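You operate a simulated robot arm through the tools that you are given. There is no shell and no other tool. Be economical: measure what you need, move in short steps, check, and stop when the job is done.

The job below is to be done with a simulated two-armed robot. You get a single attempt, and the scene is never put back.

TASK
Pick up the tan boot tree with one hand, pass it to the other hand and put it on the top of the luggage bench. Fetch the purple book and stand it on the blue tray. Open the table drawer, take the tape measure and leave it in the brown liner inside, then shut the drawer. Shut the middle chest drawer. Take the mint socks and leave it on top of the small brown carton. Put the olive sock roll from the top of the low white table on the top of the white chest. Open the laundry table drawer. The order is free. Set down upright: purple book.

The check looks at the end state, three seconds after you hand in, the way a careful person would. Anything else that was tipped, shoved, dropped, spilled or broken makes it a failure.

THE ROBOT
Two 7-joint arms with three-finger grippers on one trunk, on a base that drives. Base frame: it is fixed to the floor where the robot stands at the start and does not move with it; the origin is under the middle of the robot, x ahead of it, y to its left, z up; the surface under the hand at the start is at about z = 780. Units: mm, degrees, N and s.
The left shoulder is at the start at [30, 124, 1008], the right one opposite. With the tool pointing down near the work surface each hand reaches from about 100 to 780 mm from the robot's upright axis, wherever it stands, measured 20 degrees to its own side. Places, roughly: blue tray (18x15x7 cm) [-1800, 300, 800]; brown liner in the table drawer [1500, -1900, 500]; laundry table drawer [-1600, 400, 700]; middle chest drawer [2600, 100, 600]; mint socks (8x6x6 cm) [1600, -1700, 600]; olive sock roll (8x5x5 cm) [1800, -1700, 600]; purple book (3x15x20 cm) [1000, -300, 900]; small brown carton (12x8x5 cm) [1400, -2000, 600]; table drawer [1600, -1800, 500]; tan boot tree (5x8x17 cm) [600, 0, 800]; tape measure (6x6x3 cm) [1300, 500, 600]; top of the luggage bench [1200, 500, 600]; top of the white chest [2800, 0, 1000]. Payload 2.2 kg a hand.
The tool frame of a hand sits at the grasp point between the pads (the TCP): z along the fingers, y along the line on which they close. The tips reach 28 mm beyond it. The gripper opens to 102 mm. The gripper's body begins 71 mm behind the TCP.
Orientation is told as [roll, pitch, yaw] about the base's x, y, z axes, in that order, counted from this pose: with the fingers straight down and closing along the base's y, the tool's x points along the base's -x, its y along +y and its z along -z.

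THE INTERFACE
- The arms move only by the tool drive_tool. It takes "left_deltas", "right_deltas" or both (then of equal length, played together; a hand with none holds still); each is a list of rows, each a list of 7 numbers: the gripper command, from -1 (shut) to 1 (fully open), values between in proportion, then the shift along the tool's x, y, z in units of 20 mm (1.0 is 20 mm), then the turn, a rotation vector about the tool's x, y, z in units of 6 degrees (1.0 is 6 degrees). In form: [[claw, dx, dy, dz, wx, wy, wz], ...]. A call has 1 to 20 rows; each row shifts and turns the commanded pose from where the row before left it, along the tool's axes as they then stand. A call with a number of a shift or a turn outside -1 to 1 is refused whole. Each row takes 0.2 s and may step no farther than 50 mm and 8.6 degrees from the row before; otherwise, or with a gripper value out of range, the whole call is refused. A pose out of reach is approached as far as the arm can. The call stops where the force on the tool passes 40 N (or 10 N more than at its start, if that is more) or the arm is blocked; 0.2 s more then pass. The fingers move at their own pace and stop on an object; they squeeze with about 23 N. The grip force told is the motor's: it shows also when the fingers shut on nothing. Time passes only in rows, and 0.2 s behind the last, so rows that do not move let the fingers close. It gives the time, the measured TCP pose, the force on the tool (base axes), the opening and the grip force at its end, in the units of the frame above (readings bear some noise), with the torque about the TCP (base axes, N m) and any sound that the robot's microphone picked up, and new pictures: "pictures" is both (left out), scene, wrist or none (wrist: the cameras of the hands that moved).
- Cameras (640 x 400 px; columns grow to the right, rows downward): "scene" is now at [7.7, 33.1, 1706.3]; the picture's right is [0.75, -0.67, -0.00], its down [-0.62, -0.70, -0.36] and it looks along [0.24, 0.27, -0.93] (base axes); focal length 214 px, centre (320, 200). "left" rides on the left gripper at [72, 38, -86] in its tool frame; the picture's right is [-0.46, 0.89, 0.00], its down [-0.60, -0.32, -0.73] and it looks along [-0.65, -0.34, 0.68] (tool axes); focal length 256 px, centre (320, 200). "right" rides on the right gripper at [69, 44, -86] in its tool frame; the picture's right is [-0.53, 0.85, 0.00], its down [-0.58, -0.36, -0.73] and it looks along [-0.62, -0.39, 0.68] (tool axes); focal length 256 px, centre (320, 200). There is no depth. A picture from a camera that has moved, and an enlarged one, comes with that camera's place and axes in the base frame and with its lens. The place of the scene camera against the robot may be out by one fixed shift of up to 18 mm in any direction.
- raise_lower(by): slides the trunk up (or, below 0, down) by that many mm; the arms and the scene camera ride with it, the base frame stays. It gives what a move gives, with no picture.
- base_move(legs): drives the robot by 1 to 6 legs, each [ahead, left, turn to the left] in mm, mm and degrees, along the robot's own axes; the way and the turn of a leg run together, so that a leg with both is an arc; at most 1500 mm and 180 degrees a leg. The arms and the cameras ride along, it lands a little off, and it stops where it bumps. It gives what a move gives, and a new picture of the scene camera.
- aim_head(pan, tilt): turns the head with the scene camera to pan (to the left, within 143 degrees either way) and tilt (down, from -29 to 69), counted from straight ahead of the robot. It gives what a move gives, and a new picture of the scene camera.
- enlarge(camera, box): a new picture of the part [left, top, right, bottom] of that camera's present view, enlarged. The clock stands still meanwhile.
- hand_in(): hands the job in; it is judged then, once.

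Work in short steps. Places have to be worked out from the pictures, the camera data and where the tool is seen: move nearer, look again, correct. Check each grasp and each placing, and mend what went wrong. You have 217 turns and 260 pictures in all, those below and enlarged ones among them. Open the grippers and draw the arms clear of the work before you hand the job in, unless the task says otherwise; then end with one line.

The tools are called after "Request:" as a command line: name --argument value ..., lists and objects as JSON in quotes. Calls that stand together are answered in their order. drive_tool: Moves the arms, as the interface text tells. Its arguments: {"type":"object","properties":{"left_deltas":{"type":"array","items":{"type":"array","items":{"type":"number"}}},"right_deltas":{"type":"array","items":{"type":"array","items":{"type":"number"}}},"pictures":{"type":"string","enum":["both","scene","wrist","none"]}},"required":[]} The other tools are called the same way: raise_lower (by) slides the trunk up or down; base_move (legs) drives the base; aim_head (pan, tilt) turns the head that bears the scene camera; enlarge (camera, box) takes an enlarged picture of a part of a camera's view; hand_in () hands the job in.

At the start:

```text
time: 0.0
left_ee_pos: [668.2, 127.1, 1137.6]
left_ee_rot: [0.0, -0.1, 0.0]
left_contact_force: [-0.2, -0.4, 0.1]
left_torque: [0.0, 0.01, -0.01]
left_opening: 101.7
left_finger_force: 0.1
right_ee_pos: [422.5, -256.8, 1139.1]
right_ee_rot: [0.0, 0.0, 0.1]
right_contact_force: [-0.7, -0.1, 0.6]
right_torque: [-0.01, 0.01, -0.04]
right_opening: 101.8
right_finger_force: 0.0
trunk travel left (down, up): [-250.0, 290.0]
robot x, y, heading: [-2.7, 2.2, 0.2]
head pan, tilt: [48.2, 68.8]
```

scene: 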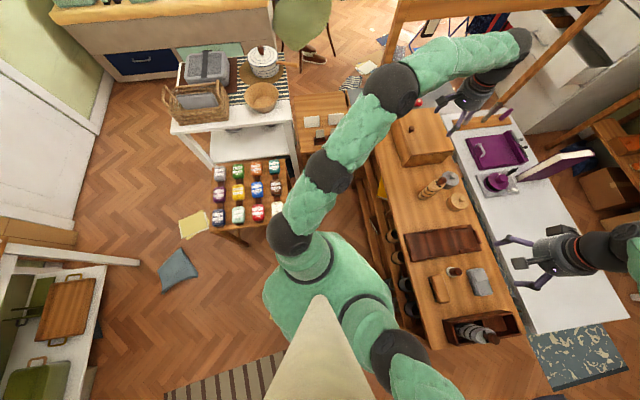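
right: 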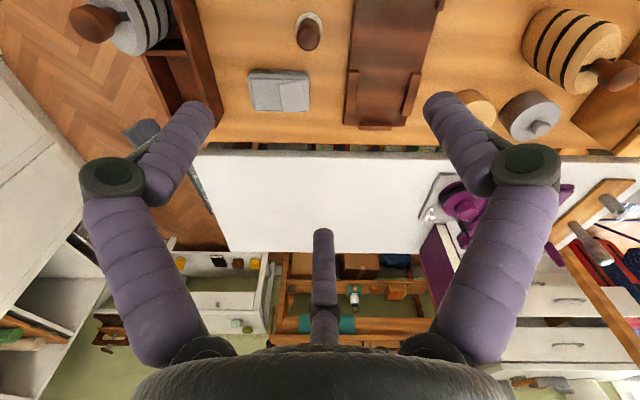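
left: 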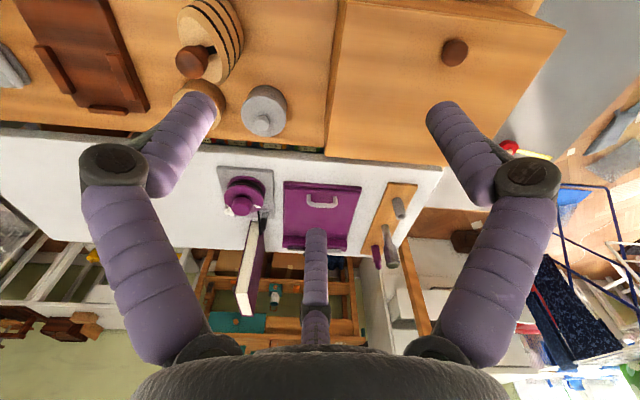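

The first pictures show a bench ahead of me with various items; I look straight ahead with the head to find the boot tree and the book.

Request:
aim_head --pan 0 --tilt 50

Request:
aim_head --pan -50 --tilt 35

Request:
aim_head --pan 30 --tilt 30

Request:
aim_head --pan 140 --tilt 30

```text
time: 1.2
left_ee_pos: [669.4, 128.6, 1137.8]
left_ee_rot: [0.0, 0.0, 0.0]
left_contact_force: [0.7, -0.7, -1.2]
left_torque: [0.0, 0.03, -0.01]
left_opening: 101.9
left_finger_force: 0.1
right_ee_pos: [422.6, -256.0, 1140.1]
right_ee_rot: [0.1, -0.1, 0.1]
right_contact_force: [0.3, 0.3, -0.3]
right_torque: [0.02, 0.02, -0.03]
right_opening: 101.9
right_finger_force: 0.0
trunk travel left (down, up): [-250.0, 290.0]
robot x, y, heading: [0.4, 1.4, -0.0]
head pan, tilt: [0.0, 50.0]
camera scene: at [47.4, -8.5, 1728.2], right [0.0, -1.0, 0.0], down [-0.77, 0.0, -0.64], along [0.64, 0.0, -0.77], focal length 214 px, centre (320, 200)
```

scene: 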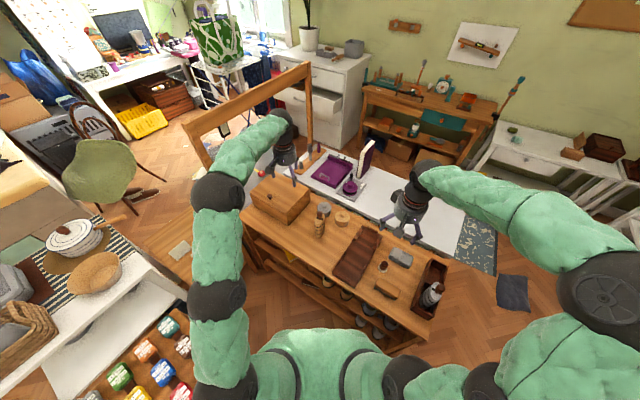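

```text
time: 2.3
left_ee_pos: [668.0, 127.0, 1138.9]
left_ee_rot: [-0.1, 0.0, 0.0]
left_contact_force: [0.7, 0.2, -0.1]
left_torque: [-0.05, 0.03, 0.03]
left_opening: 101.9
left_finger_force: 0.1
right_ee_pos: [422.6, -256.4, 1140.0]
right_ee_rot: [-0.1, 0.0, 0.0]
right_contact_force: [-0.4, -0.6, 0.4]
right_torque: [0.0, 0.02, 0.03]
right_opening: 102.0
right_finger_force: 0.0
trunk travel left (down, up): [-250.0, 290.0]
robot x, y, heading: [0.0, -0.9, 0.0]
head pan, tilt: [-50.0, 35.0]
camera scene: at [27.1, -76.0, 1749.9], right [-0.77, -0.64, 0.0], down [-0.37, 0.44, -0.82], along [0.53, -0.63, -0.57], focal length 214 px, centre (320, 200)
```

scene: 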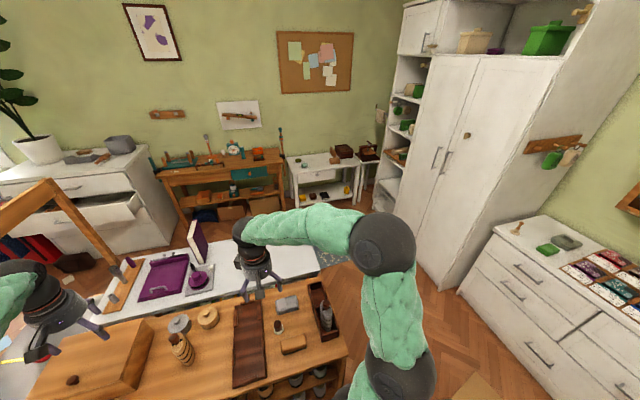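

```text
time: 3.9
left_ee_pos: [669.0, 127.2, 1137.4]
left_ee_rot: [0.1, 0.0, -0.1]
left_contact_force: [-0.2, -0.2, -1.3]
left_torque: [0.02, -0.01, -0.01]
left_opening: 102.2
left_finger_force: 0.1
right_ee_pos: [422.3, -256.5, 1140.3]
right_ee_rot: [0.0, -0.1, -0.1]
right_contact_force: [-0.2, -1.4, -0.1]
right_torque: [0.04, -0.03, 0.02]
right_opening: 102.2
right_finger_force: 0.0
trunk travel left (down, up): [-250.0, 290.0]
robot x, y, heading: [-0.7, -1.2, -0.3]
head pan, tilt: [30.0, 30.0]
camera scene: at [48.8, 36.6, 1757.7], right [0.5, -0.87, 0.0], down [-0.43, -0.25, -0.87], along [0.75, 0.43, -0.5], focal length 214 px, centre (320, 200)
```

scene: 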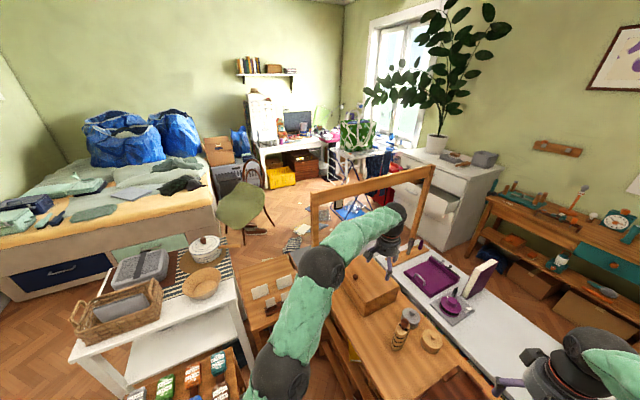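

```text
time: 5.8
left_ee_pos: [668.2, 127.3, 1137.6]
left_ee_rot: [0.1, 0.1, 0.0]
left_contact_force: [0.2, 0.2, -0.9]
left_torque: [0.0, 0.01, 0.01]
left_opening: 102.1
left_finger_force: 0.0
right_ee_pos: [422.8, -255.9, 1139.4]
right_ee_rot: [-0.1, 0.0, 0.0]
right_contact_force: [-0.1, -0.2, 0.3]
right_torque: [0.03, -0.03, 0.0]
right_opening: 102.0
right_finger_force: 0.2
trunk travel left (down, up): [-250.0, 290.0]
robot x, y, heading: [1.5, 3.8, 0.1]
head pan, tilt: [140.0, 30.0]
camera scene: at [-98.8, 49.6, 1757.8], right [0.64, 0.77, 0.0], down [0.38, -0.32, -0.87], along [-0.66, 0.56, -0.5], focal length 214 px, centre (320, 200)
```

scene: 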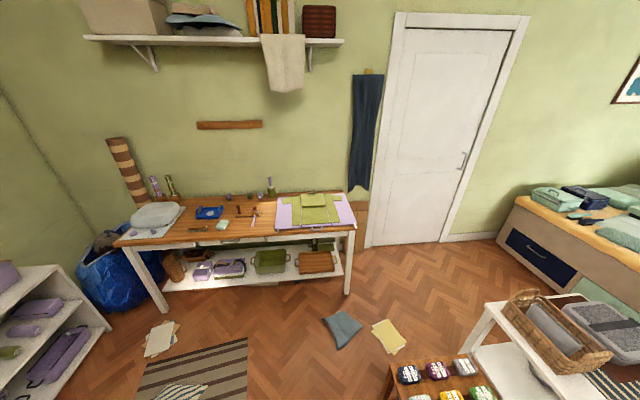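

I need detail of the work in front. Return the head to the front and enlarge the bench area.

Request:
aim_head --pan -5 --tilt 50

Request:
enlarge --camera "scene" --box '[200, 120, 360, 220]'

Request:
enlarge --camera "scene" --box '[220, 180, 380, 280]'

Request:
enlarge --camera "scene" --box '[280, 130, 400, 205]'

```text
time: 8.0
left_ee_pos: [668.5, 126.9, 1137.9]
left_ee_rot: [0.0, 0.0, 0.1]
left_contact_force: [-0.3, -0.4, -0.3]
left_torque: [-0.01, 0.0, 0.01]
left_opening: 102.0
left_finger_force: 0.0
right_ee_pos: [422.2, -255.6, 1140.2]
right_ee_rot: [0.0, 0.0, 0.0]
right_contact_force: [0.0, 0.0, 0.5]
right_torque: [-0.02, 0.01, -0.01]
right_opening: 102.2
right_finger_force: 0.0
trunk travel left (down, up): [-250.0, 290.0]
robot x, y, heading: [1.5, 0.6, -0.1]
head pan, tilt: [-5.0, 50.0]
camera scene: at [47.2, -15.2, 1728.2], right [-0.09, -1.0, 0.0], down [-0.76, 0.07, -0.64], along [0.64, -0.06, -0.77], focal length 214 px, centre (320, 200)
```

scene: 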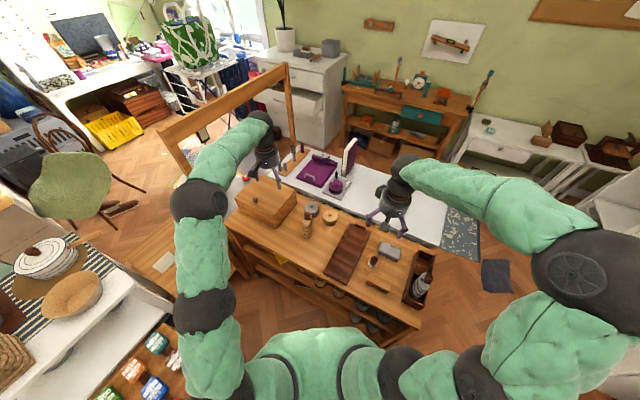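

```text
4.00 times, centred on (280, 170) of scene
camera zoom: at [47.2, -15.2, 1728.2], right [-0.09, -1.0, 0.0], down [-0.76, 0.07, -0.64], along [0.64, -0.06, -0.77], focal length 858 px, centre (480, 320)
```

zoom: 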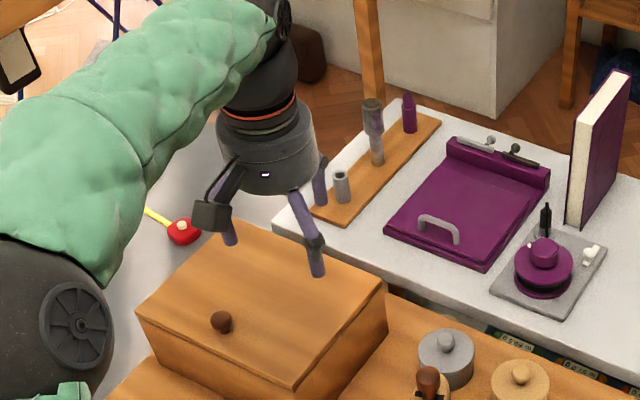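

```text
4.00 times, centred on (300, 230) of scene
camera zoom: at [47.2, -15.2, 1728.2], right [-0.09, -1.0, 0.0], down [-0.76, 0.07, -0.64], along [0.64, -0.06, -0.77], focal length 858 px, centre (400, 80)
```

zoom: 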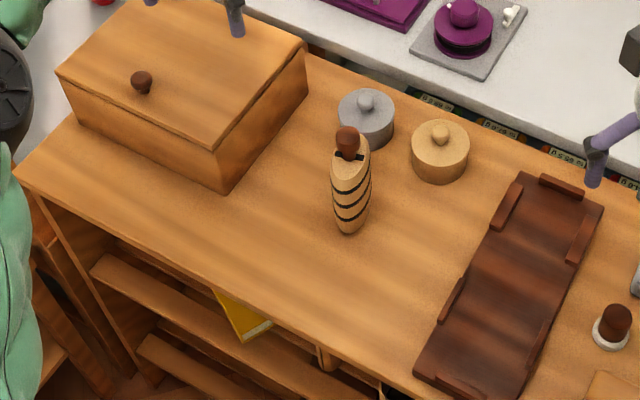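

```text
5.33 times, centred on (340, 168) of scene
camera zoom: at [47.2, -15.2, 1728.2], right [-0.09, -1.0, 0.0], down [-0.76, 0.07, -0.64], along [0.64, -0.06, -0.77], focal length 1144 px, centre (213, 373)
```

zoom: 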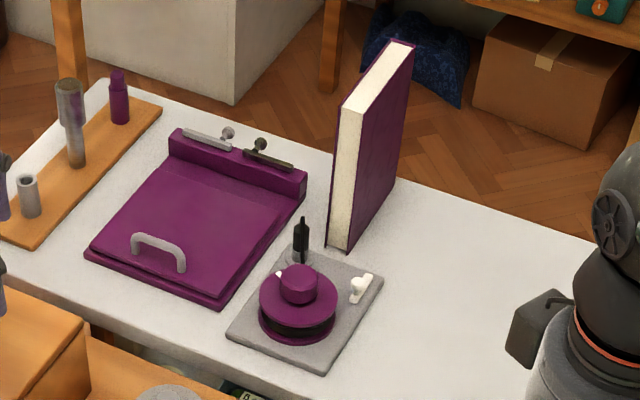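

The boot tree stands upright near (610, 0) with its thin side along y. I bring the left hand above it, high, and check with both cameras.

Request:
drive_tool --left_deltas '[[1, 0.4, -0.9, 0, 0, 0, 0], [1, 0.4, -0.9, 0, 0, 0, 0], [1, 0.4, -0.9, 0, 0, 0, 0], [1, 0.4, -0.9, 0, 0, 0, 0], [1, 0.4, -0.9, 0, 0, 0, 0], [1, 0.4, -0.9, 0.5, 0, 0, 0], [1, 0.4, -0.9, 0.5, 0, 0, 0]]' --pictures "both"

Request:
enlarge --camera "scene" --box '[240, 140, 400, 240]'

```text
time: 9.6
left_ee_pos: [614.5, 0.3, 1119.1]
left_ee_rot: [0.0, 0.0, 0.0]
left_contact_force: [0.3, 0.2, -0.5]
left_torque: [0.03, -0.01, -0.01]
left_opening: 102.1
left_finger_force: 0.0
right_ee_pos: [422.7, -256.3, 1139.8]
right_ee_rot: [0.0, -0.1, 0.0]
right_contact_force: [1.1, 0.5, 0.7]
right_torque: [-0.04, 0.01, 0.0]
right_opening: 102.0
right_finger_force: 0.1
trunk travel left (down, up): [-250.0, 290.0]
robot x, y, heading: [-1.0, -0.2, -0.0]
head pan, tilt: [-5.0, 50.0]
camera scene: at [46.9, -15.9, 1728.2], right [-0.09, -1.0, 0.0], down [-0.76, 0.07, -0.64], along [0.64, -0.06, -0.77], focal length 214 px, centre (320, 200)
camera left: at [542.0, 36.6, 1205.0], right [0.47, 0.89, 0.0], down [0.6, -0.32, 0.73], along [0.65, -0.34, -0.68], focal length 256 px, centre (320, 200)
```

scene: 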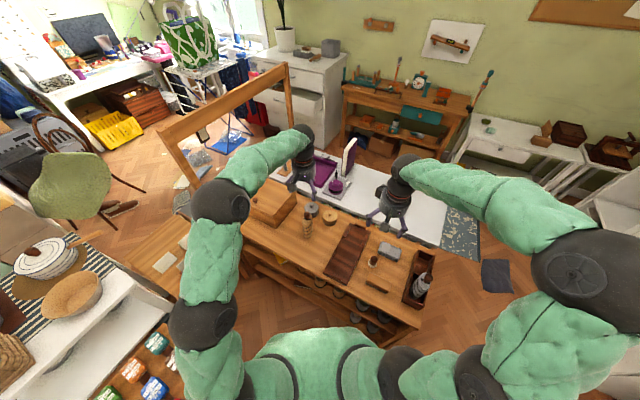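
left: 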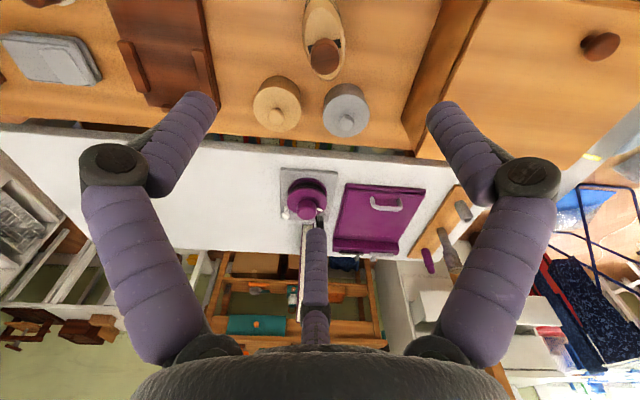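

```text
4.00 times, centred on (320, 190) of scene
camera zoom: at [46.9, -15.9, 1728.2], right [-0.09, -1.0, 0.0], down [-0.76, 0.07, -0.64], along [0.64, -0.06, -0.77], focal length 858 px, centre (320, 240)
```

zoom: 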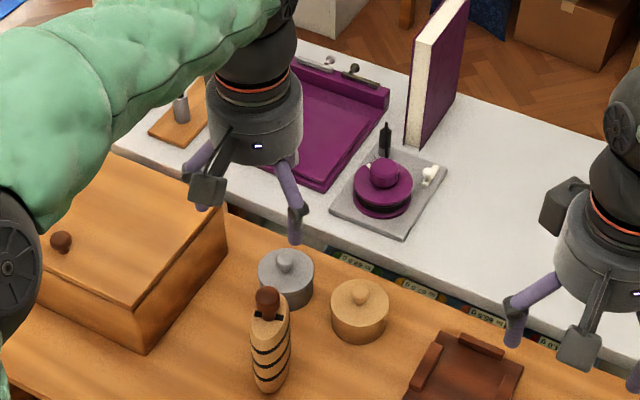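

Triangulating gives the knob at about (612, 0, 960) with the body below it, so the tree stands 780–960. I lower the left hand to 925 and look.

Request:
drive_tool --left_deltas '[[1, 0, 0, 1, 0, 0, 0], [1, 0, 0, 1, 0, 0, 0], [1, 0, 0, 1, 0, 0, 0], [1, 0, 0, 1, 0, 0, 0], [1, 0, 0, 1, 0, 0, 0], [1, 0, 0, 1, 0, 0, 0], [1, 0, 0, 1, 0, 0, 0], [1, 0, 0, 1, 0, 0, 0], [1, 0, 0, 1, 0, 0, 0], [1, 0, 0, 0.6, 0, 0, 0]]' --pictures "wrist"

Request:
enlarge --camera "scene" --box '[270, 180, 350, 230]'

```text
time: 11.8
left_ee_pos: [613.8, 1.4, 926.0]
left_ee_rot: [0.0, -0.1, 0.0]
left_contact_force: [0.7, -0.1, 0.6]
left_torque: [0.01, 0.03, -0.01]
left_opening: 102.3
left_finger_force: 0.1
right_ee_pos: [422.2, -256.4, 1138.4]
right_ee_rot: [0.0, 0.0, 0.0]
right_contact_force: [0.7, -0.9, 0.4]
right_torque: [0.02, 0.0, -0.04]
right_opening: 101.8
right_finger_force: 0.1
trunk travel left (down, up): [-250.0, 290.0]
robot x, y, heading: [-0.1, 0.6, -0.1]
head pan, tilt: [-5.0, 50.0]
camera left: at [542.1, 37.6, 1011.9], right [0.46, 0.89, 0.0], down [0.6, -0.32, 0.73], along [0.65, -0.34, -0.68], focal length 256 px, centre (320, 200)
```

left: 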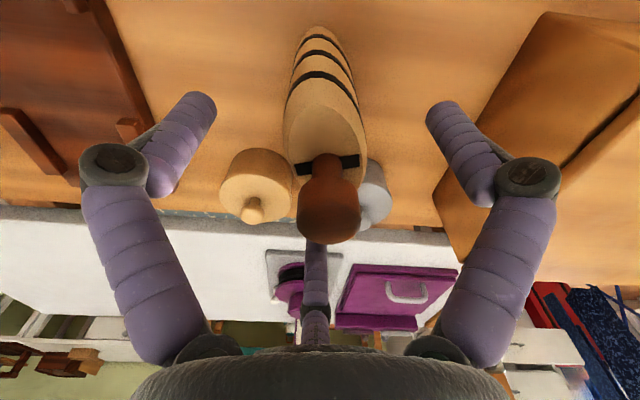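

```text
8.00 times, centred on (310, 205) of scene
camera zoom: at [47.4, -15.3, 1728.2], right [-0.09, -1.0, 0.0], down [-0.76, 0.07, -0.64], along [0.64, -0.06, -0.77], focal length 1716 px, centre (400, 160)
```

zoom: 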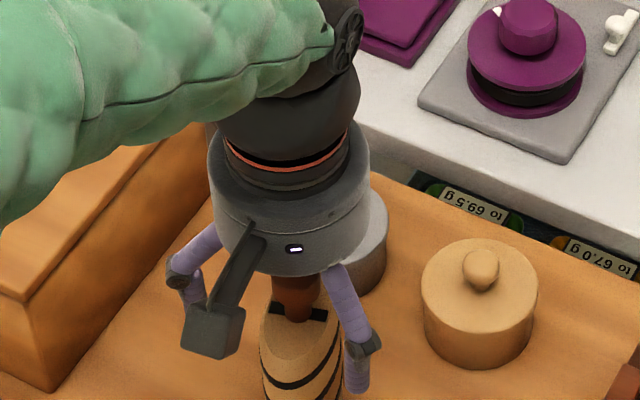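

The fingers straddle the tree cleanly. I go down 28 mm more (palm stays above the knob) and close.

Request:
drive_tool --left_deltas '[[1, 0, 0, 0.7, 0, 0, 0], [1, 0, 0, 0.6, 0, 0, 0], [-1, 0, 0, 0, 0, 0, 0], [-1, 0, 0, 0, 0, 0, 0], [-1, 0, 0, 0, 0, 0, 0], [-1, 0, 0, 0, 0, 0, 0]]' --pictures "wrist"

```text
time: 13.2
left_ee_pos: [615.2, 0.7, 903.4]
left_ee_rot: [-0.1, -0.2, 0.0]
left_contact_force: [4.9, -0.3, 12.8]
left_torque: [0.12, -0.2, -0.06]
left_opening: 53.4
left_finger_force: 23.2
right_ee_pos: [421.0, -255.9, 1138.8]
right_ee_rot: [-0.1, 0.1, 0.0]
right_contact_force: [0.3, 0.8, -0.6]
right_torque: [-0.01, 0.0, 0.0]
right_opening: 102.1
right_finger_force: 0.0
trunk travel left (down, up): [-250.0, 290.0]
robot x, y, heading: [0.1, 0.4, -0.2]
head pan, tilt: [-5.0, 50.0]
camera left: at [542.3, 38.1, 988.5], right [0.46, 0.89, 0.0], down [0.6, -0.32, 0.73], along [0.65, -0.34, -0.68], focal length 256 px, centre (320, 200)
```

left: 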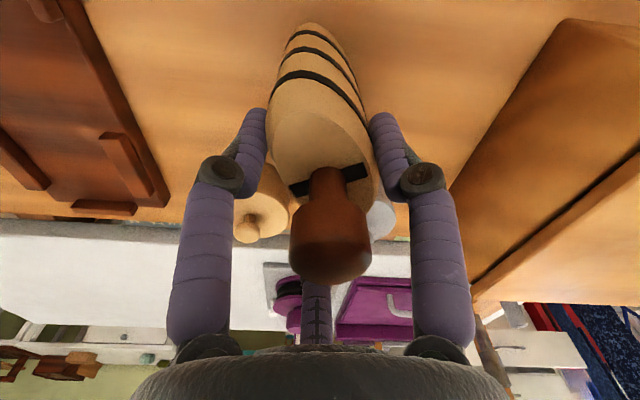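

Gripped at 53 mm width, knob just touching the palm. I lift it and check that it hangs true.

Request:
drive_tool --left_deltas '[[-1, 0, 0, -0.3, 0, 0, 0], [-1, 0, 0, -0.7, 0, 0, 0], [-1, 0, 0, -1, 0, 0, 0], [-1, 0, 0, -1, 0, 0, 0], [-1, 0, 0, -1, 0, 0, 0], [-1, 0, 0, -1, 0, 0, 0], [-1, 0, 0, -1, 0, 0, 0], [-1, 0, 0, -1, 0, 0, 0], [-1, 0, 0, -1, 0, 0, 0], [-1, 0, 0, -1, 0, 0, 0]]' --pictures "both"

Request:
enlarge --camera "scene" --box '[250, 130, 410, 230]'

```text
time: 15.4
left_ee_pos: [611.1, 1.6, 1079.5]
left_ee_rot: [0.0, -0.1, 0.0]
left_contact_force: [0.9, -0.2, -1.7]
left_torque: [-0.03, 0.01, 0.01]
left_opening: 53.7
left_finger_force: 22.6
right_ee_pos: [421.8, -256.8, 1139.6]
right_ee_rot: [0.1, 0.0, 0.1]
right_contact_force: [0.3, 0.1, 0.2]
right_torque: [0.05, 0.0, 0.0]
right_opening: 101.8
right_finger_force: 0.1
trunk travel left (down, up): [-250.0, 290.0]
robot x, y, heading: [-2.6, -1.8, -0.2]
head pan, tilt: [-5.0, 50.0]
camera scene: at [46.9, -15.2, 1728.2], right [-0.09, -1.0, 0.0], down [-0.76, 0.07, -0.64], along [0.64, -0.06, -0.77], focal length 214 px, centre (320, 200)
camera left: at [539.2, 38.0, 1166.6], right [0.47, 0.89, 0.0], down [0.6, -0.32, 0.73], along [0.65, -0.34, -0.68], focal length 256 px, centre (320, 200)
```

scene: 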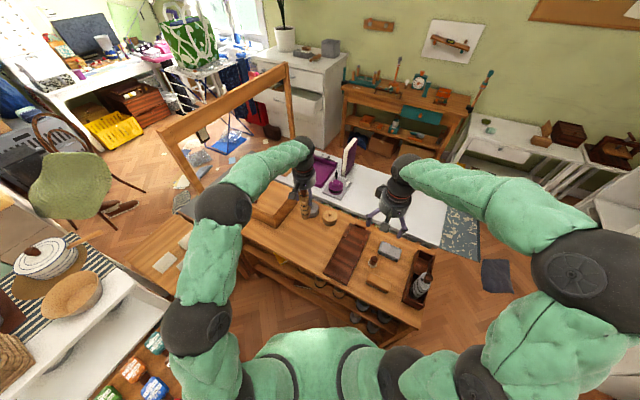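
left: 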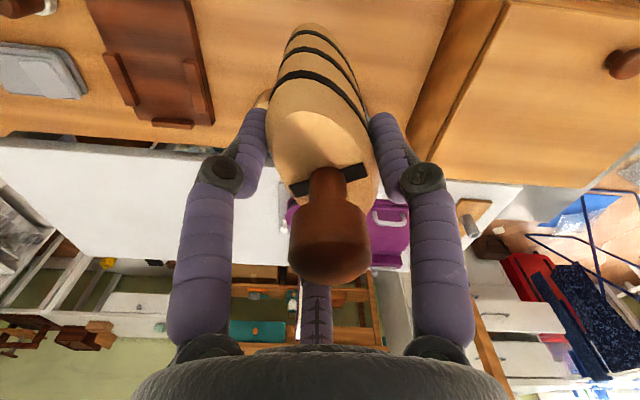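

```text
4.00 times, centred on (330, 180) of scene
camera zoom: at [46.9, -15.2, 1728.2], right [-0.09, -1.0, 0.0], down [-0.76, 0.07, -0.64], along [0.64, -0.06, -0.77], focal length 858 px, centre (280, 280)
```

zoom: 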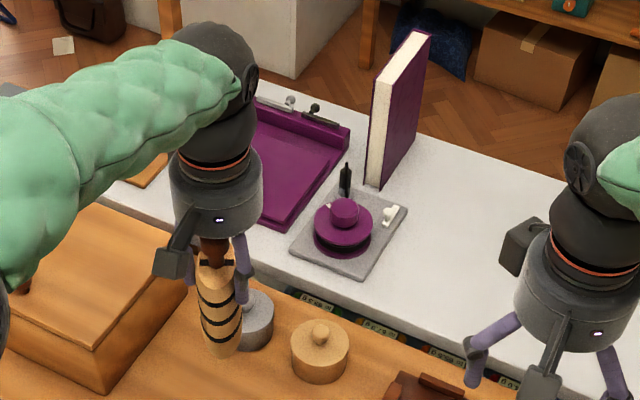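

The tree hangs true; its bottom is about 123 mm below the left TCP. For the handover I pitch the right hand 60° forward so that it can grip the lower body from the near side.

Request:
drive_tool --right_deltas '[[1, 0, 0, 0, 0, -1, 0], [1, 0, 0, 0, 0, -1, 0], [1, 0, 0, 0, 0, -1, 0], [1, 0, 0, 0, 0, -1, 0], [1, 0, 0, 0, 0, -1, 0], [1, 0, 0, 0, 0, -1, 0], [1, 0, 0, 0, 0, -1, 0], [1, 0, 0, 0, 0, -1, 0], [1, 0, 0, 0, 0, -1, 0], [1, 0, 0, 0, 0, -1, 0], [1, 0, 0.9, 0, 0, 0, 0], [1, 0, 0.9, 0, 0, 0, 0], [1, 0, 0.9, 0, 0, 0, 0], [1, 0, 0.9, 0, 0, 0, 0], [1, 0, 0.9, 0, 0, 0, 0], [1, 0, 0.9, 0, 0, 0, 0], [1, 0, 0.9, 0, 0, 0, 0]]' --pictures "both"

```text
time: 19.0
left_ee_pos: [612.0, 0.3, 1079.3]
left_ee_rot: [0.1, 0.0, 0.0]
left_contact_force: [0.0, -0.1, -2.6]
left_torque: [-0.02, 0.02, -0.01]
left_opening: 53.5
left_finger_force: 22.7
right_ee_pos: [423.7, -130.8, 1138.3]
right_ee_rot: [0.1, -60.1, -0.1]
right_contact_force: [-0.2, -0.6, 0.0]
right_torque: [-0.02, 0.04, 0.0]
right_opening: 102.2
right_finger_force: 0.0
trunk travel left (down, up): [-250.0, 290.0]
robot x, y, heading: [-3.5, -0.4, -0.0]
head pan, tilt: [-5.0, 50.0]
camera scene: at [47.5, -15.1, 1728.2], right [-0.09, -1.0, 0.0], down [-0.76, 0.07, -0.64], along [0.64, -0.06, -0.77], focal length 214 px, centre (320, 200)
camera right: at [313.7, -85.3, 1121.2], right [0.27, 0.85, 0.46], down [-0.34, -0.36, 0.87], along [0.9, -0.39, 0.19], focal length 256 px, centre (320, 200)
```

scene: 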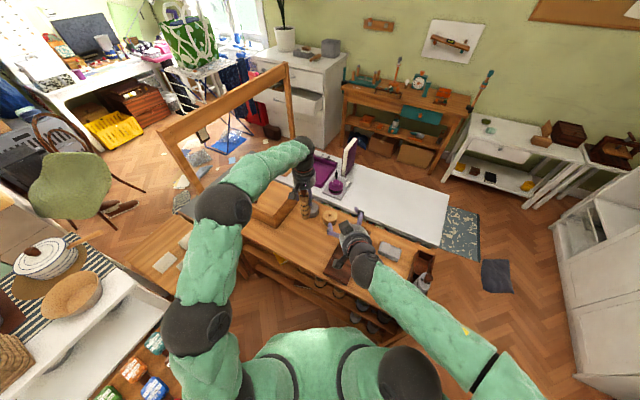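
right: 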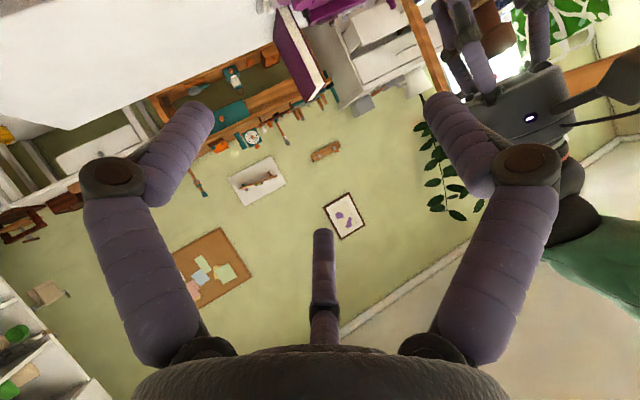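

Continue to the pre-grasp place just short of the tree.

Request:
drive_tool --right_deltas '[[1, 0.1, 0.94, 0.3, 0, 0, 0], [1, 0.1, 0.94, 0.3, 0, 0, 0], [1, 0.1, 0.94, 0.3, 0, 0, 0], [1, 0.1, 0.94, 0.3, 0, 0, 0], [1, 0.1, 0.94, 0.3, 0, 0, 0], [1, 0.1, 0.94, 0.3, 0, 0, 0], [1, 0.1, 0.94, 0.3, 0, 0, 0], [1, 0, 0, 0.7, 0, 0, 0], [1, 0, 0, 0.7, 0, 0, 0], [1, 0, 0, 0.7, 0, 0, 0]]' --pictures "wrist"

Request:
enlarge --camera "scene" --box '[250, 150, 370, 225]'

```text
time: 21.2
left_ee_pos: [611.7, 2.3, 1077.5]
left_ee_rot: [0.0, 0.0, 0.0]
left_contact_force: [0.0, 0.4, -2.0]
left_torque: [0.0, 0.0, 0.0]
left_opening: 53.7
left_finger_force: 23.0
right_ee_pos: [489.3, 2.4, 1085.6]
right_ee_rot: [0.1, -60.0, -0.1]
right_contact_force: [-0.3, 0.3, 0.2]
right_torque: [0.03, 0.03, -0.01]
right_opening: 101.6
right_finger_force: 0.0
trunk travel left (down, up): [-250.0, 290.0]
robot x, y, heading: [0.9, 0.1, -0.2]
head pan, tilt: [-5.0, 50.0]
camera right: at [379.3, 48.0, 1068.2], right [0.27, 0.84, 0.46], down [-0.34, -0.37, 0.86], along [0.9, -0.39, 0.19], focal length 256 px, centre (320, 200)
```

right: 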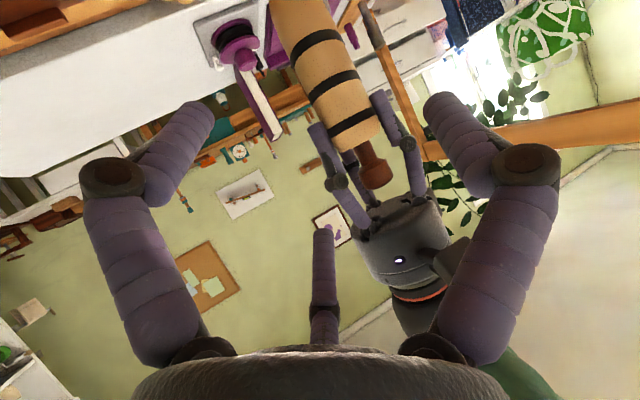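

```text
5.33 times, centred on (310, 188) of scene
camera zoom: at [47.8, -15.1, 1728.2], right [-0.09, -1.0, 0.0], down [-0.76, 0.07, -0.64], along [0.64, -0.06, -0.77], focal length 1144 px, centre (373, 267)
```

zoom: 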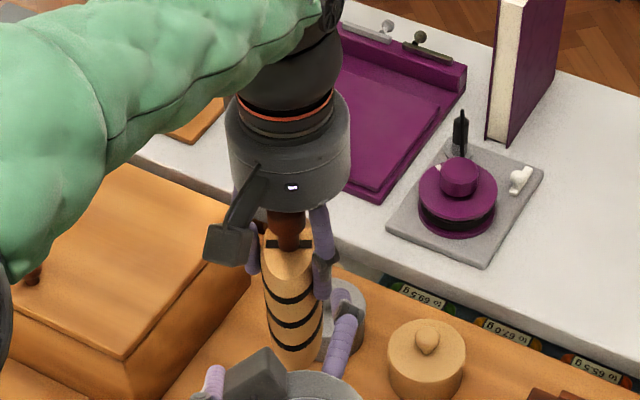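

Aligned in y. Advance 130 mm along the fingers with a slight drop so that the right pads sit on the lower body.

Request:
drive_tool --right_deltas '[[1, 0.2, 0, 0.8, 0, 0, 0], [1, 0.2, 0, 0.8, 0, 0, 0], [1, 0, 0, 0.8, 0, 0, 0], [1, 0, 0, 0.8, 0, 0, 0], [1, 0, 0, 0.8, 0, 0, 0], [1, 0, 0, 0.8, 0, 0, 0], [1, 0, 0, 0.8, 0, 0, 0], [1, 0, 0, 0.9, 0, 0, 0]]' --pictures "wrist"

Request:
enlarge --camera "scene" --box '[250, 150, 370, 225]'

```text
time: 23.0
left_ee_pos: [613.2, 1.7, 1080.8]
left_ee_rot: [0.0, -0.2, 0.0]
left_contact_force: [13.2, 17.8, -4.2]
left_torque: [0.03, -0.09, -0.31]
left_opening: 53.3
left_finger_force: 23.1
right_ee_pos: [595.1, 0.9, 1013.6]
right_ee_rot: [0.1, -59.8, 0.0]
right_contact_force: [-13.9, -18.4, 3.5]
right_torque: [1.14, -0.87, 0.0]
right_opening: 103.1
right_finger_force: 0.1
trunk travel left (down, up): [-250.0, 290.0]
robot x, y, heading: [1.8, -0.7, -0.1]
head pan, tilt: [-5.0, 50.0]
camera right: at [486.6, 45.4, 996.8], right [0.27, 0.84, 0.46], down [-0.34, -0.36, 0.87], along [0.9, -0.39, 0.19], focal length 256 px, centre (320, 200)
```

right: 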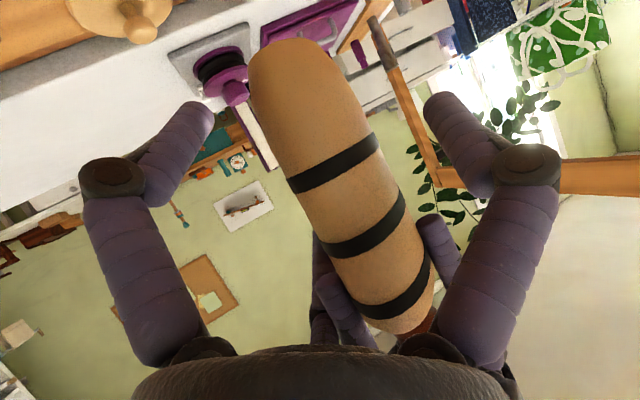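

```text
5.33 times, centred on (310, 188) of scene
camera zoom: at [48.0, -15.1, 1728.2], right [-0.09, -1.0, 0.0], down [-0.76, 0.07, -0.64], along [0.64, -0.06, -0.77], focal length 1144 px, centre (373, 267)
```

zoom: 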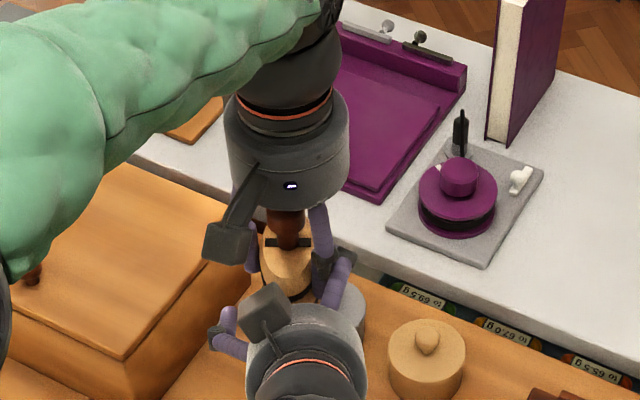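

A right finger is pressing on the left hand's knuckle (~20 N). Back off, drop about 22 mm and advance again.

Request:
drive_tool --right_deltas '[[1, 0, 0, -0.8, 0, 0, 0], [1, 0, 0, -0.8, 0, 0, 0], [1, 0.5, 0, 0.3, 0, 0, 0], [1, 0.5, 0, 0.3, 0, 0, 0], [1, 0, 0, 0.6, 0, 0, 0], [1, 0, 0, 0.6, 0, 0, 0]]' --pictures "wrist"

```text
time: 23.5
left_ee_pos: [606.8, 1.0, 1079.1]
left_ee_rot: [0.2, 0.8, -0.3]
left_contact_force: [-0.8, 1.0, -1.2]
left_torque: [-0.03, -0.01, 0.03]
left_opening: 53.6
left_finger_force: 22.9
right_ee_pos: [582.8, -0.1, 1022.0]
right_ee_rot: [0.3, -59.8, -0.5]
right_contact_force: [-0.3, 0.8, 0.0]
right_torque: [0.0, -0.02, -0.02]
right_opening: 101.6
right_finger_force: 0.2
trunk travel left (down, up): [-250.0, 290.0]
robot x, y, heading: [-1.8, 0.3, -0.0]
head pan, tilt: [-5.0, 50.0]
stopped in row 2 (left hand): the force on the tool passed its limit at 52 N (the readings are from after the stop); the commanded pose is now the measured one
camera right: at [473.3, 44.3, 1005.7], right [0.27, 0.84, 0.46], down [-0.34, -0.36, 0.87], along [0.9, -0.4, 0.19], focal length 256 px, centre (320, 200)
```

right: 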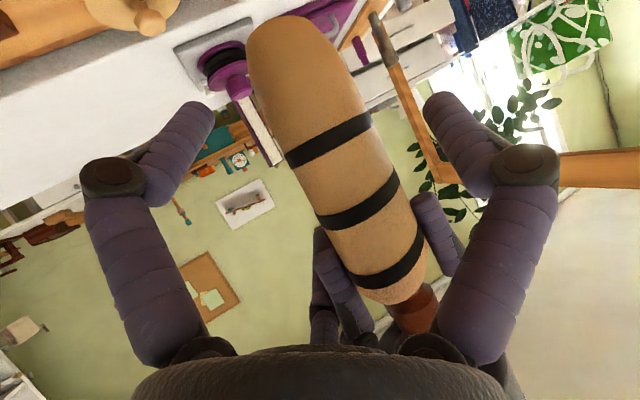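

The hands hooked slightly while backing off; forces are now zero. Look closely at how the fingers lie.

Request:
enlarge --camera "scene" --box '[280, 180, 344, 220]'

Request:
enlarge --camera "left" --box '[0, 0, 640, 400]'

```text
10.00 times, centred on (312, 200) of scene
camera zoom: at [47.2, -15.3, 1728.2], right [-0.09, -1.0, 0.0], down [-0.76, 0.07, -0.64], along [0.64, -0.06, -0.77], focal length 2145 px, centre (400, 200)
```

zoom: 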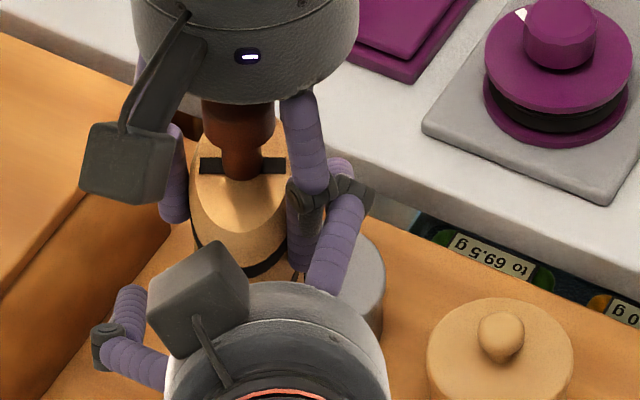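

```text
1.00 times, centred on (320, 200) of left (not enlarged: the box is as wide or as high as the picture)
camera zoom: at [536.2, 37.8, 1167.2], right [0.47, 0.88, 0.0], down [0.61, -0.32, 0.72], along [0.64, -0.34, -0.69], focal length 256 px, centre (320, 200)
```

zoom: 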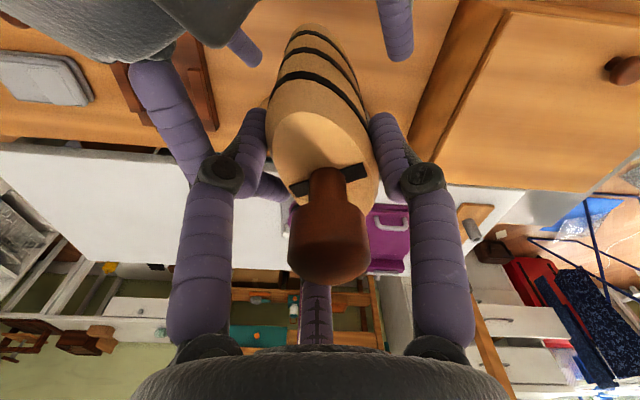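

The gripper evidently has a third, middle finger on its tool −x side; the right one reached past the left hand's finger. I drop the right hand 28 mm straight down (below the left tips), then move 12 mm forward.

Request:
drive_tool --right_deltas '[[1, 0.3, -0.1, 0.18, 0, 0, 0], [1, 0.3, -0.1, 0.18, 0, 0, 0], [1, 0.3, 0, 0.18, 0, 0, 0], [1, 0.3, 0, 0.18, 0, 0, 0], [1, -0.15, 0, 0.26, 0, 0, 0], [1, -0.15, 0.1, 0.26, 0, 0, 0]]' --pictures "wrist"

Request:
enlarge --camera "scene" --box '[280, 180, 344, 220]'

```text
time: 24.9
left_ee_pos: [608.8, 1.2, 1080.0]
left_ee_rot: [0.2, 0.8, -0.3]
left_contact_force: [-0.2, 0.0, -1.6]
left_torque: [-0.04, 0.01, 0.02]
left_opening: 53.7
left_finger_force: 23.2
right_ee_pos: [595.8, -5.0, 992.1]
right_ee_rot: [0.2, -59.8, -0.6]
right_contact_force: [0.0, -0.3, -0.3]
right_torque: [0.0, 0.0, 0.01]
right_opening: 102.2
right_finger_force: 0.0
trunk travel left (down, up): [-250.0, 290.0]
robot x, y, heading: [-0.5, 0.9, 0.3]
head pan, tilt: [-5.0, 50.0]
camera right: at [486.6, 41.8, 977.1], right [0.27, 0.84, 0.46], down [-0.34, -0.36, 0.87], along [0.9, -0.4, 0.19], focal length 256 px, centre (320, 200)
```

right: 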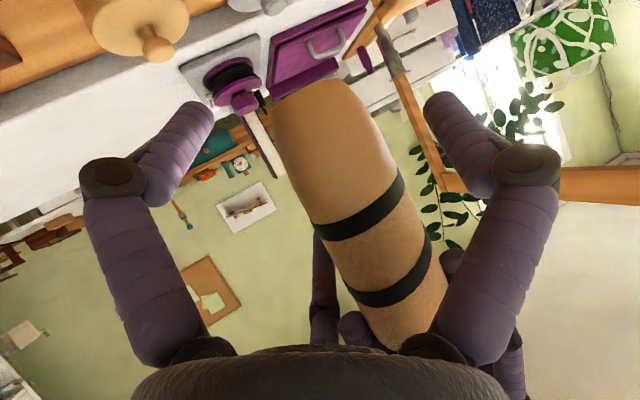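

```text
10.00 times, centred on (312, 200) of scene
camera zoom: at [47.6, -15.1, 1728.2], right [-0.09, -1.0, 0.0], down [-0.76, 0.07, -0.64], along [0.64, -0.06, -0.77], focal length 2145 px, centre (400, 200)
```

zoom: 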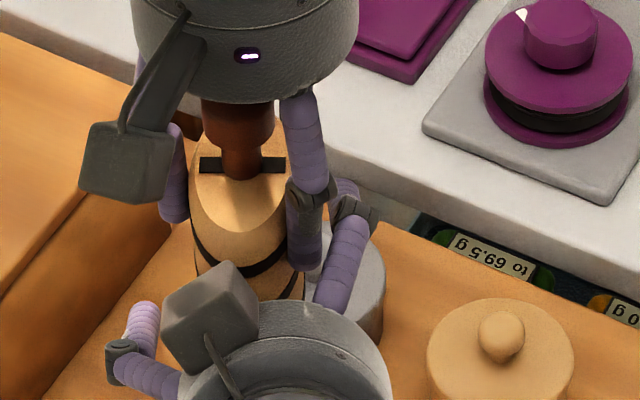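

No contact now. I centre in y and close the right hand on the lower body.

Request:
drive_tool --right_deltas '[[1, 0, 0.3, 0, 0, 0, 0], [-1, 0, 0, 0, 0, 0, 0], [-1, 0, 0, 0, 0, 0, 0], [-1, 0, 0, 0, 0, 0, 0], [-1, 0, 0, 0, 0, 0, 0]]' --pictures "wrist"

Request:
enlarge --camera "scene" --box '[280, 180, 344, 220]'

```text
time: 25.6
left_ee_pos: [608.9, 7.5, 1077.4]
left_ee_rot: [0.7, 0.7, -0.2]
left_contact_force: [1.1, 4.3, -2.2]
left_torque: [-0.68, -0.01, -0.45]
left_opening: 53.7
left_finger_force: 23.1
right_ee_pos: [597.1, -0.9, 997.6]
right_ee_rot: [0.7, -60.3, -1.6]
right_contact_force: [-2.2, -3.6, 0.3]
right_torque: [1.02, -0.15, 0.41]
right_opening: 71.3
right_finger_force: 22.8
trunk travel left (down, up): [-250.0, 290.0]
robot x, y, heading: [-1.2, 2.4, 0.2]
head pan, tilt: [-5.0, 50.0]
stopped in row 3 (left hand): the force on the tool passed its limit at 43 N (the readings are from after the stop); the commanded pose is now the measured one
camera right: at [488.9, 45.1, 980.5], right [0.28, 0.84, 0.47], down [-0.35, -0.36, 0.86], along [0.89, -0.41, 0.19], focal length 256 px, centre (320, 200)
```

right: 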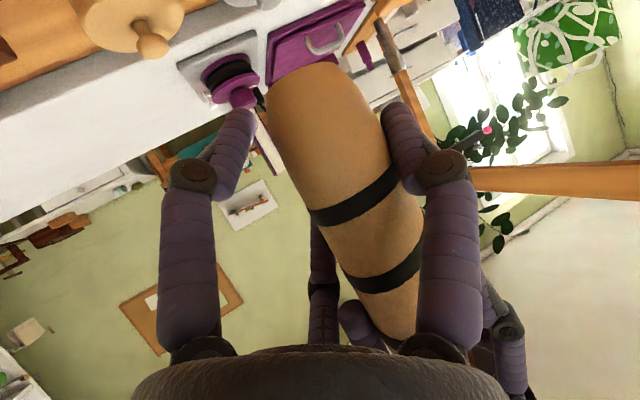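

```text
10.00 times, centred on (312, 200) of scene
camera zoom: at [47.2, -15.2, 1728.2], right [-0.09, -1.0, 0.0], down [-0.76, 0.07, -0.64], along [0.64, -0.06, -0.77], focal length 2145 px, centre (400, 200)
```

zoom: 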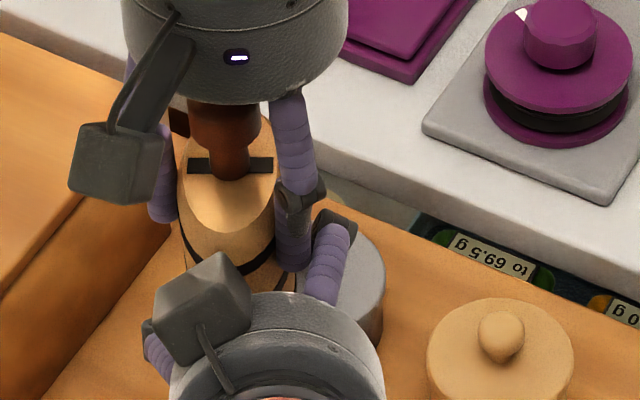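

The wrist views now make clear that each gripper really has three fingers about 120° apart (one at +y, two on the −y side), and the right one's upper finger pushes on the left one's near finger. I open the right, sink 28 mm, and back out horizontally.

Request:
drive_tool --right_deltas '[[0.6, 0, 0, 0, 0, 0, 0], [1, 0, 0, 0, 0, 0, 0], [1, 0.6, 0, 0.35, 0, 0, 0], [1, 0.6, 0, 0.35, 0, 0, 0], [1, 0.45, 0, -0.5, 0, 0, 0], [1, 0.45, 0, -0.5, 0, 0, 0], [1, 0.45, 0, -0.6, 0, 0, 0], [1, 0.45, 0, -0.8, 0, 0, 0], [1, 0.3, 0, -0.9, 0, 0, 0], [1, 0, 0, -0.9, 0, 0, 0], [1, 0, 0, -0.9, 0, 0, 0]]' --pictures "scene"

```text
time: 28.0
left_ee_pos: [608.3, 5.2, 1078.5]
left_ee_rot: [0.6, 0.7, -0.3]
left_contact_force: [0.9, -0.2, -1.5]
left_torque: [-0.02, 0.01, 0.01]
left_opening: 53.8
left_finger_force: 22.7
right_ee_pos: [488.7, -2.2, 981.7]
right_ee_rot: [0.6, -60.2, -1.4]
right_contact_force: [0.4, 0.0, 0.0]
right_torque: [-0.01, 0.01, 0.01]
right_opening: 101.9
right_finger_force: 0.0
trunk travel left (down, up): [-250.0, 290.0]
robot x, y, heading: [-3.4, 1.0, -0.3]
head pan, tilt: [-5.0, 50.0]
camera scene: at [46.5, -15.4, 1728.2], right [-0.09, -1.0, 0.0], down [-0.76, 0.07, -0.64], along [0.64, -0.06, -0.77], focal length 214 px, centre (320, 200)
```

scene: 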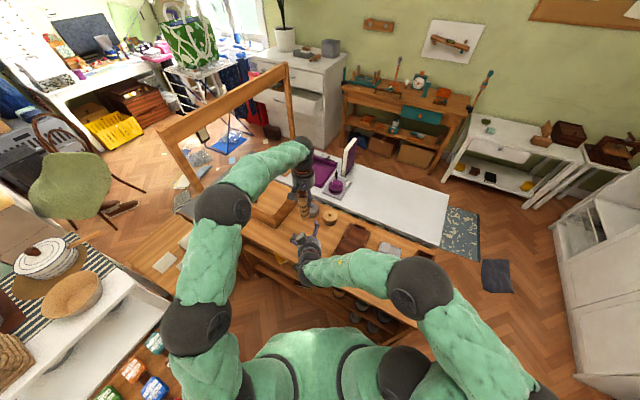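

Clear. I pull the right hand back, level the left hand again and lower the tree to just above the table to regrasp it with a 60° turned hand.

Request:
drive_tool --right_deltas '[[1, 0, -0.5, -1, 0, 0, 0], [1, 0, -0.5, -1, 0, 0, 0], [1, 0, -0.5, -1, 0, 0, 0], [1, -0.5, -0.7, -1, 0, 0, 0], [1, -0.5, -0.7, 0, 0, 0, 0], [1, -0.5, -0.7, 0, 0, 0, 0], [1, 0, -0.7, 0, 0, 0, 0], [1, 0, -0.7, 0, 0, 0, 0], [1, 0, -0.7, 0, 0, 0, 0], [1, 0, -0.7, 0, 0, 0, 0]]' --left_deltas '[[-1, 0, -0.2, 0, 0.1, -0.12, 0], [-1, 0, 0, 1, 0, 0, 0], [-1, 0, 0, 1, 0, 0, 0], [-1, 0, 0, 1, 0, 0, 0], [-1, 0, 0, 1, 0, 0, 0], [-1, 0, 0, 1, 0, 0, 0], [-1, 0, 0, 1, 0, 0, 0], [-1, 0, 0, 1, 0, 0, 0], [-1, 0, 0, 0.9, 0, 0, 0], [-1, 0, 0, 0.5, 0, 0, 0]]' --pictures "none"

Request:
enlarge --camera "scene" --box '[260, 175, 340, 225]'

```text
time: 30.2
left_ee_pos: [611.1, 1.6, 910.5]
left_ee_rot: [0.1, 0.0, -0.2]
left_contact_force: [-0.2, -0.1, -1.5]
left_torque: [-0.02, 0.0, 0.01]
left_opening: 53.6
left_finger_force: 22.8
right_ee_pos: [431.6, -127.3, 1047.3]
right_ee_rot: [0.5, -60.2, -1.5]
right_contact_force: [-0.2, -0.4, 0.5]
right_torque: [0.0, 0.01, -0.02]
right_opening: 101.9
right_finger_force: 0.0
trunk travel left (down, up): [-250.0, 290.0]
robot x, y, heading: [1.9, 2.3, 0.1]
head pan, tilt: [-5.0, 50.0]
```

```text
8.00 times, centred on (300, 200) of scene
camera zoom: at [47.0, -15.4, 1728.2], right [-0.09, -1.0, 0.0], down [-0.76, 0.07, -0.64], along [0.64, -0.06, -0.77], focal length 1716 px, centre (480, 200)
```

zoom: 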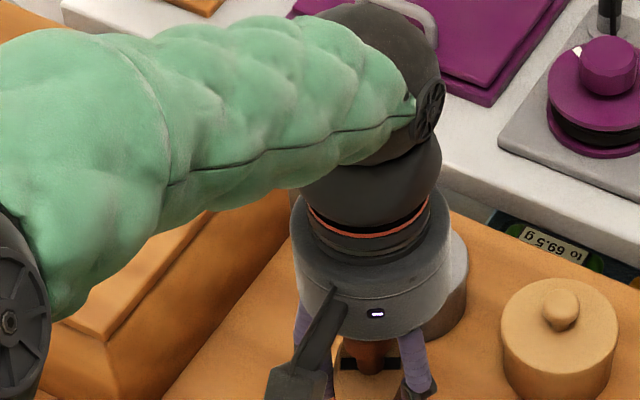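

Now lower gently in small steps, watching the force.

Request:
drive_tool --left_deltas '[[-1, 0, 0, 0.15, 0, 0, 0], [-1, 0, 0, 0.15, 0, 0, 0], [-1, 0, 0, 0, 0, 0, 0]]' --pictures "none"

Request:
drive_tool --left_deltas '[[-1, 0, 0, 0.1, 0, 0, 0], [-1, 0, 0, 0, 0, 0, 0]]' --pictures "wrist"

```text
time: 31.0
left_ee_pos: [608.7, 1.1, 904.2]
left_ee_rot: [0.1, 0.1, -0.2]
left_contact_force: [0.5, 0.1, -2.4]
left_torque: [-0.02, 0.02, 0.0]
left_opening: 53.9
left_finger_force: 23.2
right_ee_pos: [432.1, -127.5, 1047.7]
right_ee_rot: [0.6, -60.1, -1.5]
right_contact_force: [0.1, 0.5, 0.3]
right_torque: [-0.01, -0.01, 0.0]
right_opening: 101.7
right_finger_force: 0.0
trunk travel left (down, up): [-250.0, 290.0]
robot x, y, heading: [0.7, -6.0, -0.2]
head pan, tilt: [-5.0, 50.0]
```

```text
time: 31.6
left_ee_pos: [609.2, 2.3, 902.7]
left_ee_rot: [0.1, 0.1, -0.2]
left_contact_force: [0.7, -0.5, -0.5]
left_torque: [-0.02, -0.01, 0.01]
left_opening: 53.3
left_finger_force: 23.2
right_ee_pos: [432.1, -126.5, 1047.7]
right_ee_rot: [0.7, -60.2, -1.4]
right_contact_force: [-0.1, 0.9, 0.0]
right_torque: [0.03, -0.01, 0.0]
right_opening: 102.0
right_finger_force: 0.1
trunk travel left (down, up): [-250.0, 290.0]
robot x, y, heading: [-1.3, 2.0, 0.1]
head pan, tilt: [-5.0, 50.0]
camera left: at [536.0, 38.1, 989.1], right [0.47, 0.88, 0.0], down [0.6, -0.32, 0.73], along [0.65, -0.34, -0.68], focal length 256 px, centre (320, 200)
```

left: 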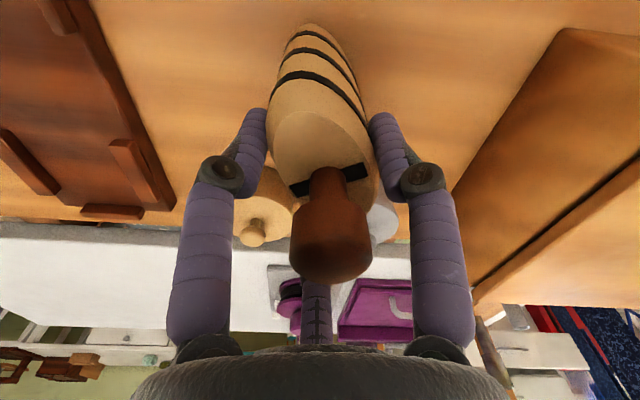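

The weight has gone off the hand, so the tree is about on the table. A hair more, then open.

Request:
drive_tool --left_deltas '[[-1, 0, 0, 0.07, 0, 0, 0], [-0.1, 0, 0, 0, 0, 0, 0], [0.2, 0, 0, 0, 0, 0, 0], [1, 0, 0, 0, 0, 0, 0], [1, 0, 0, 0, 0, 0, 0], [1, 0, 0, -0.5, 0, 0, 0], [1, 0, 0, -1, 0, 0, 0], [1, 0, 0, -1, 0, 0, 0], [1, 0, 0, -1, 0, 0, 0], [1, 0, 0, -1, 0, 0, 0]]' --pictures "wrist"

```text
time: 33.8
left_ee_pos: [611.1, 2.3, 991.3]
left_ee_rot: [0.0, -0.1, -0.2]
left_contact_force: [-0.3, 0.2, -0.2]
left_torque: [-0.01, 0.0, -0.01]
left_opening: 101.9
left_finger_force: 0.1
right_ee_pos: [431.6, -127.3, 1047.4]
right_ee_rot: [0.7, -60.1, -1.4]
right_contact_force: [-0.3, -0.5, 0.7]
right_torque: [-0.05, 0.02, 0.01]
right_opening: 102.1
right_finger_force: 0.2
trunk travel left (down, up): [-250.0, 290.0]
robot x, y, heading: [0.5, 0.2, -0.0]
head pan, tilt: [-5.0, 50.0]
camera left: at [537.5, 39.9, 1078.0], right [0.47, 0.88, 0.0], down [0.6, -0.32, 0.73], along [0.65, -0.34, -0.68], focal length 256 px, centre (320, 200)
```

left: 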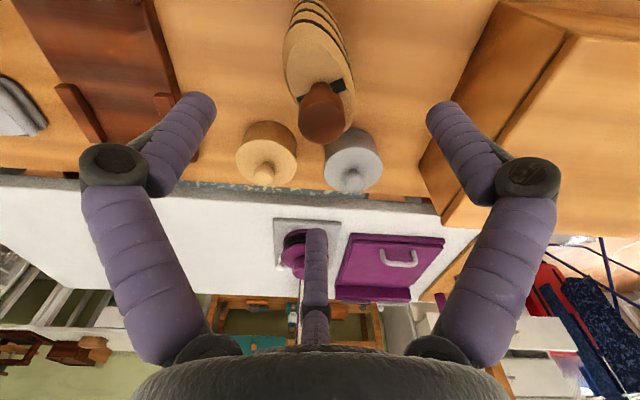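

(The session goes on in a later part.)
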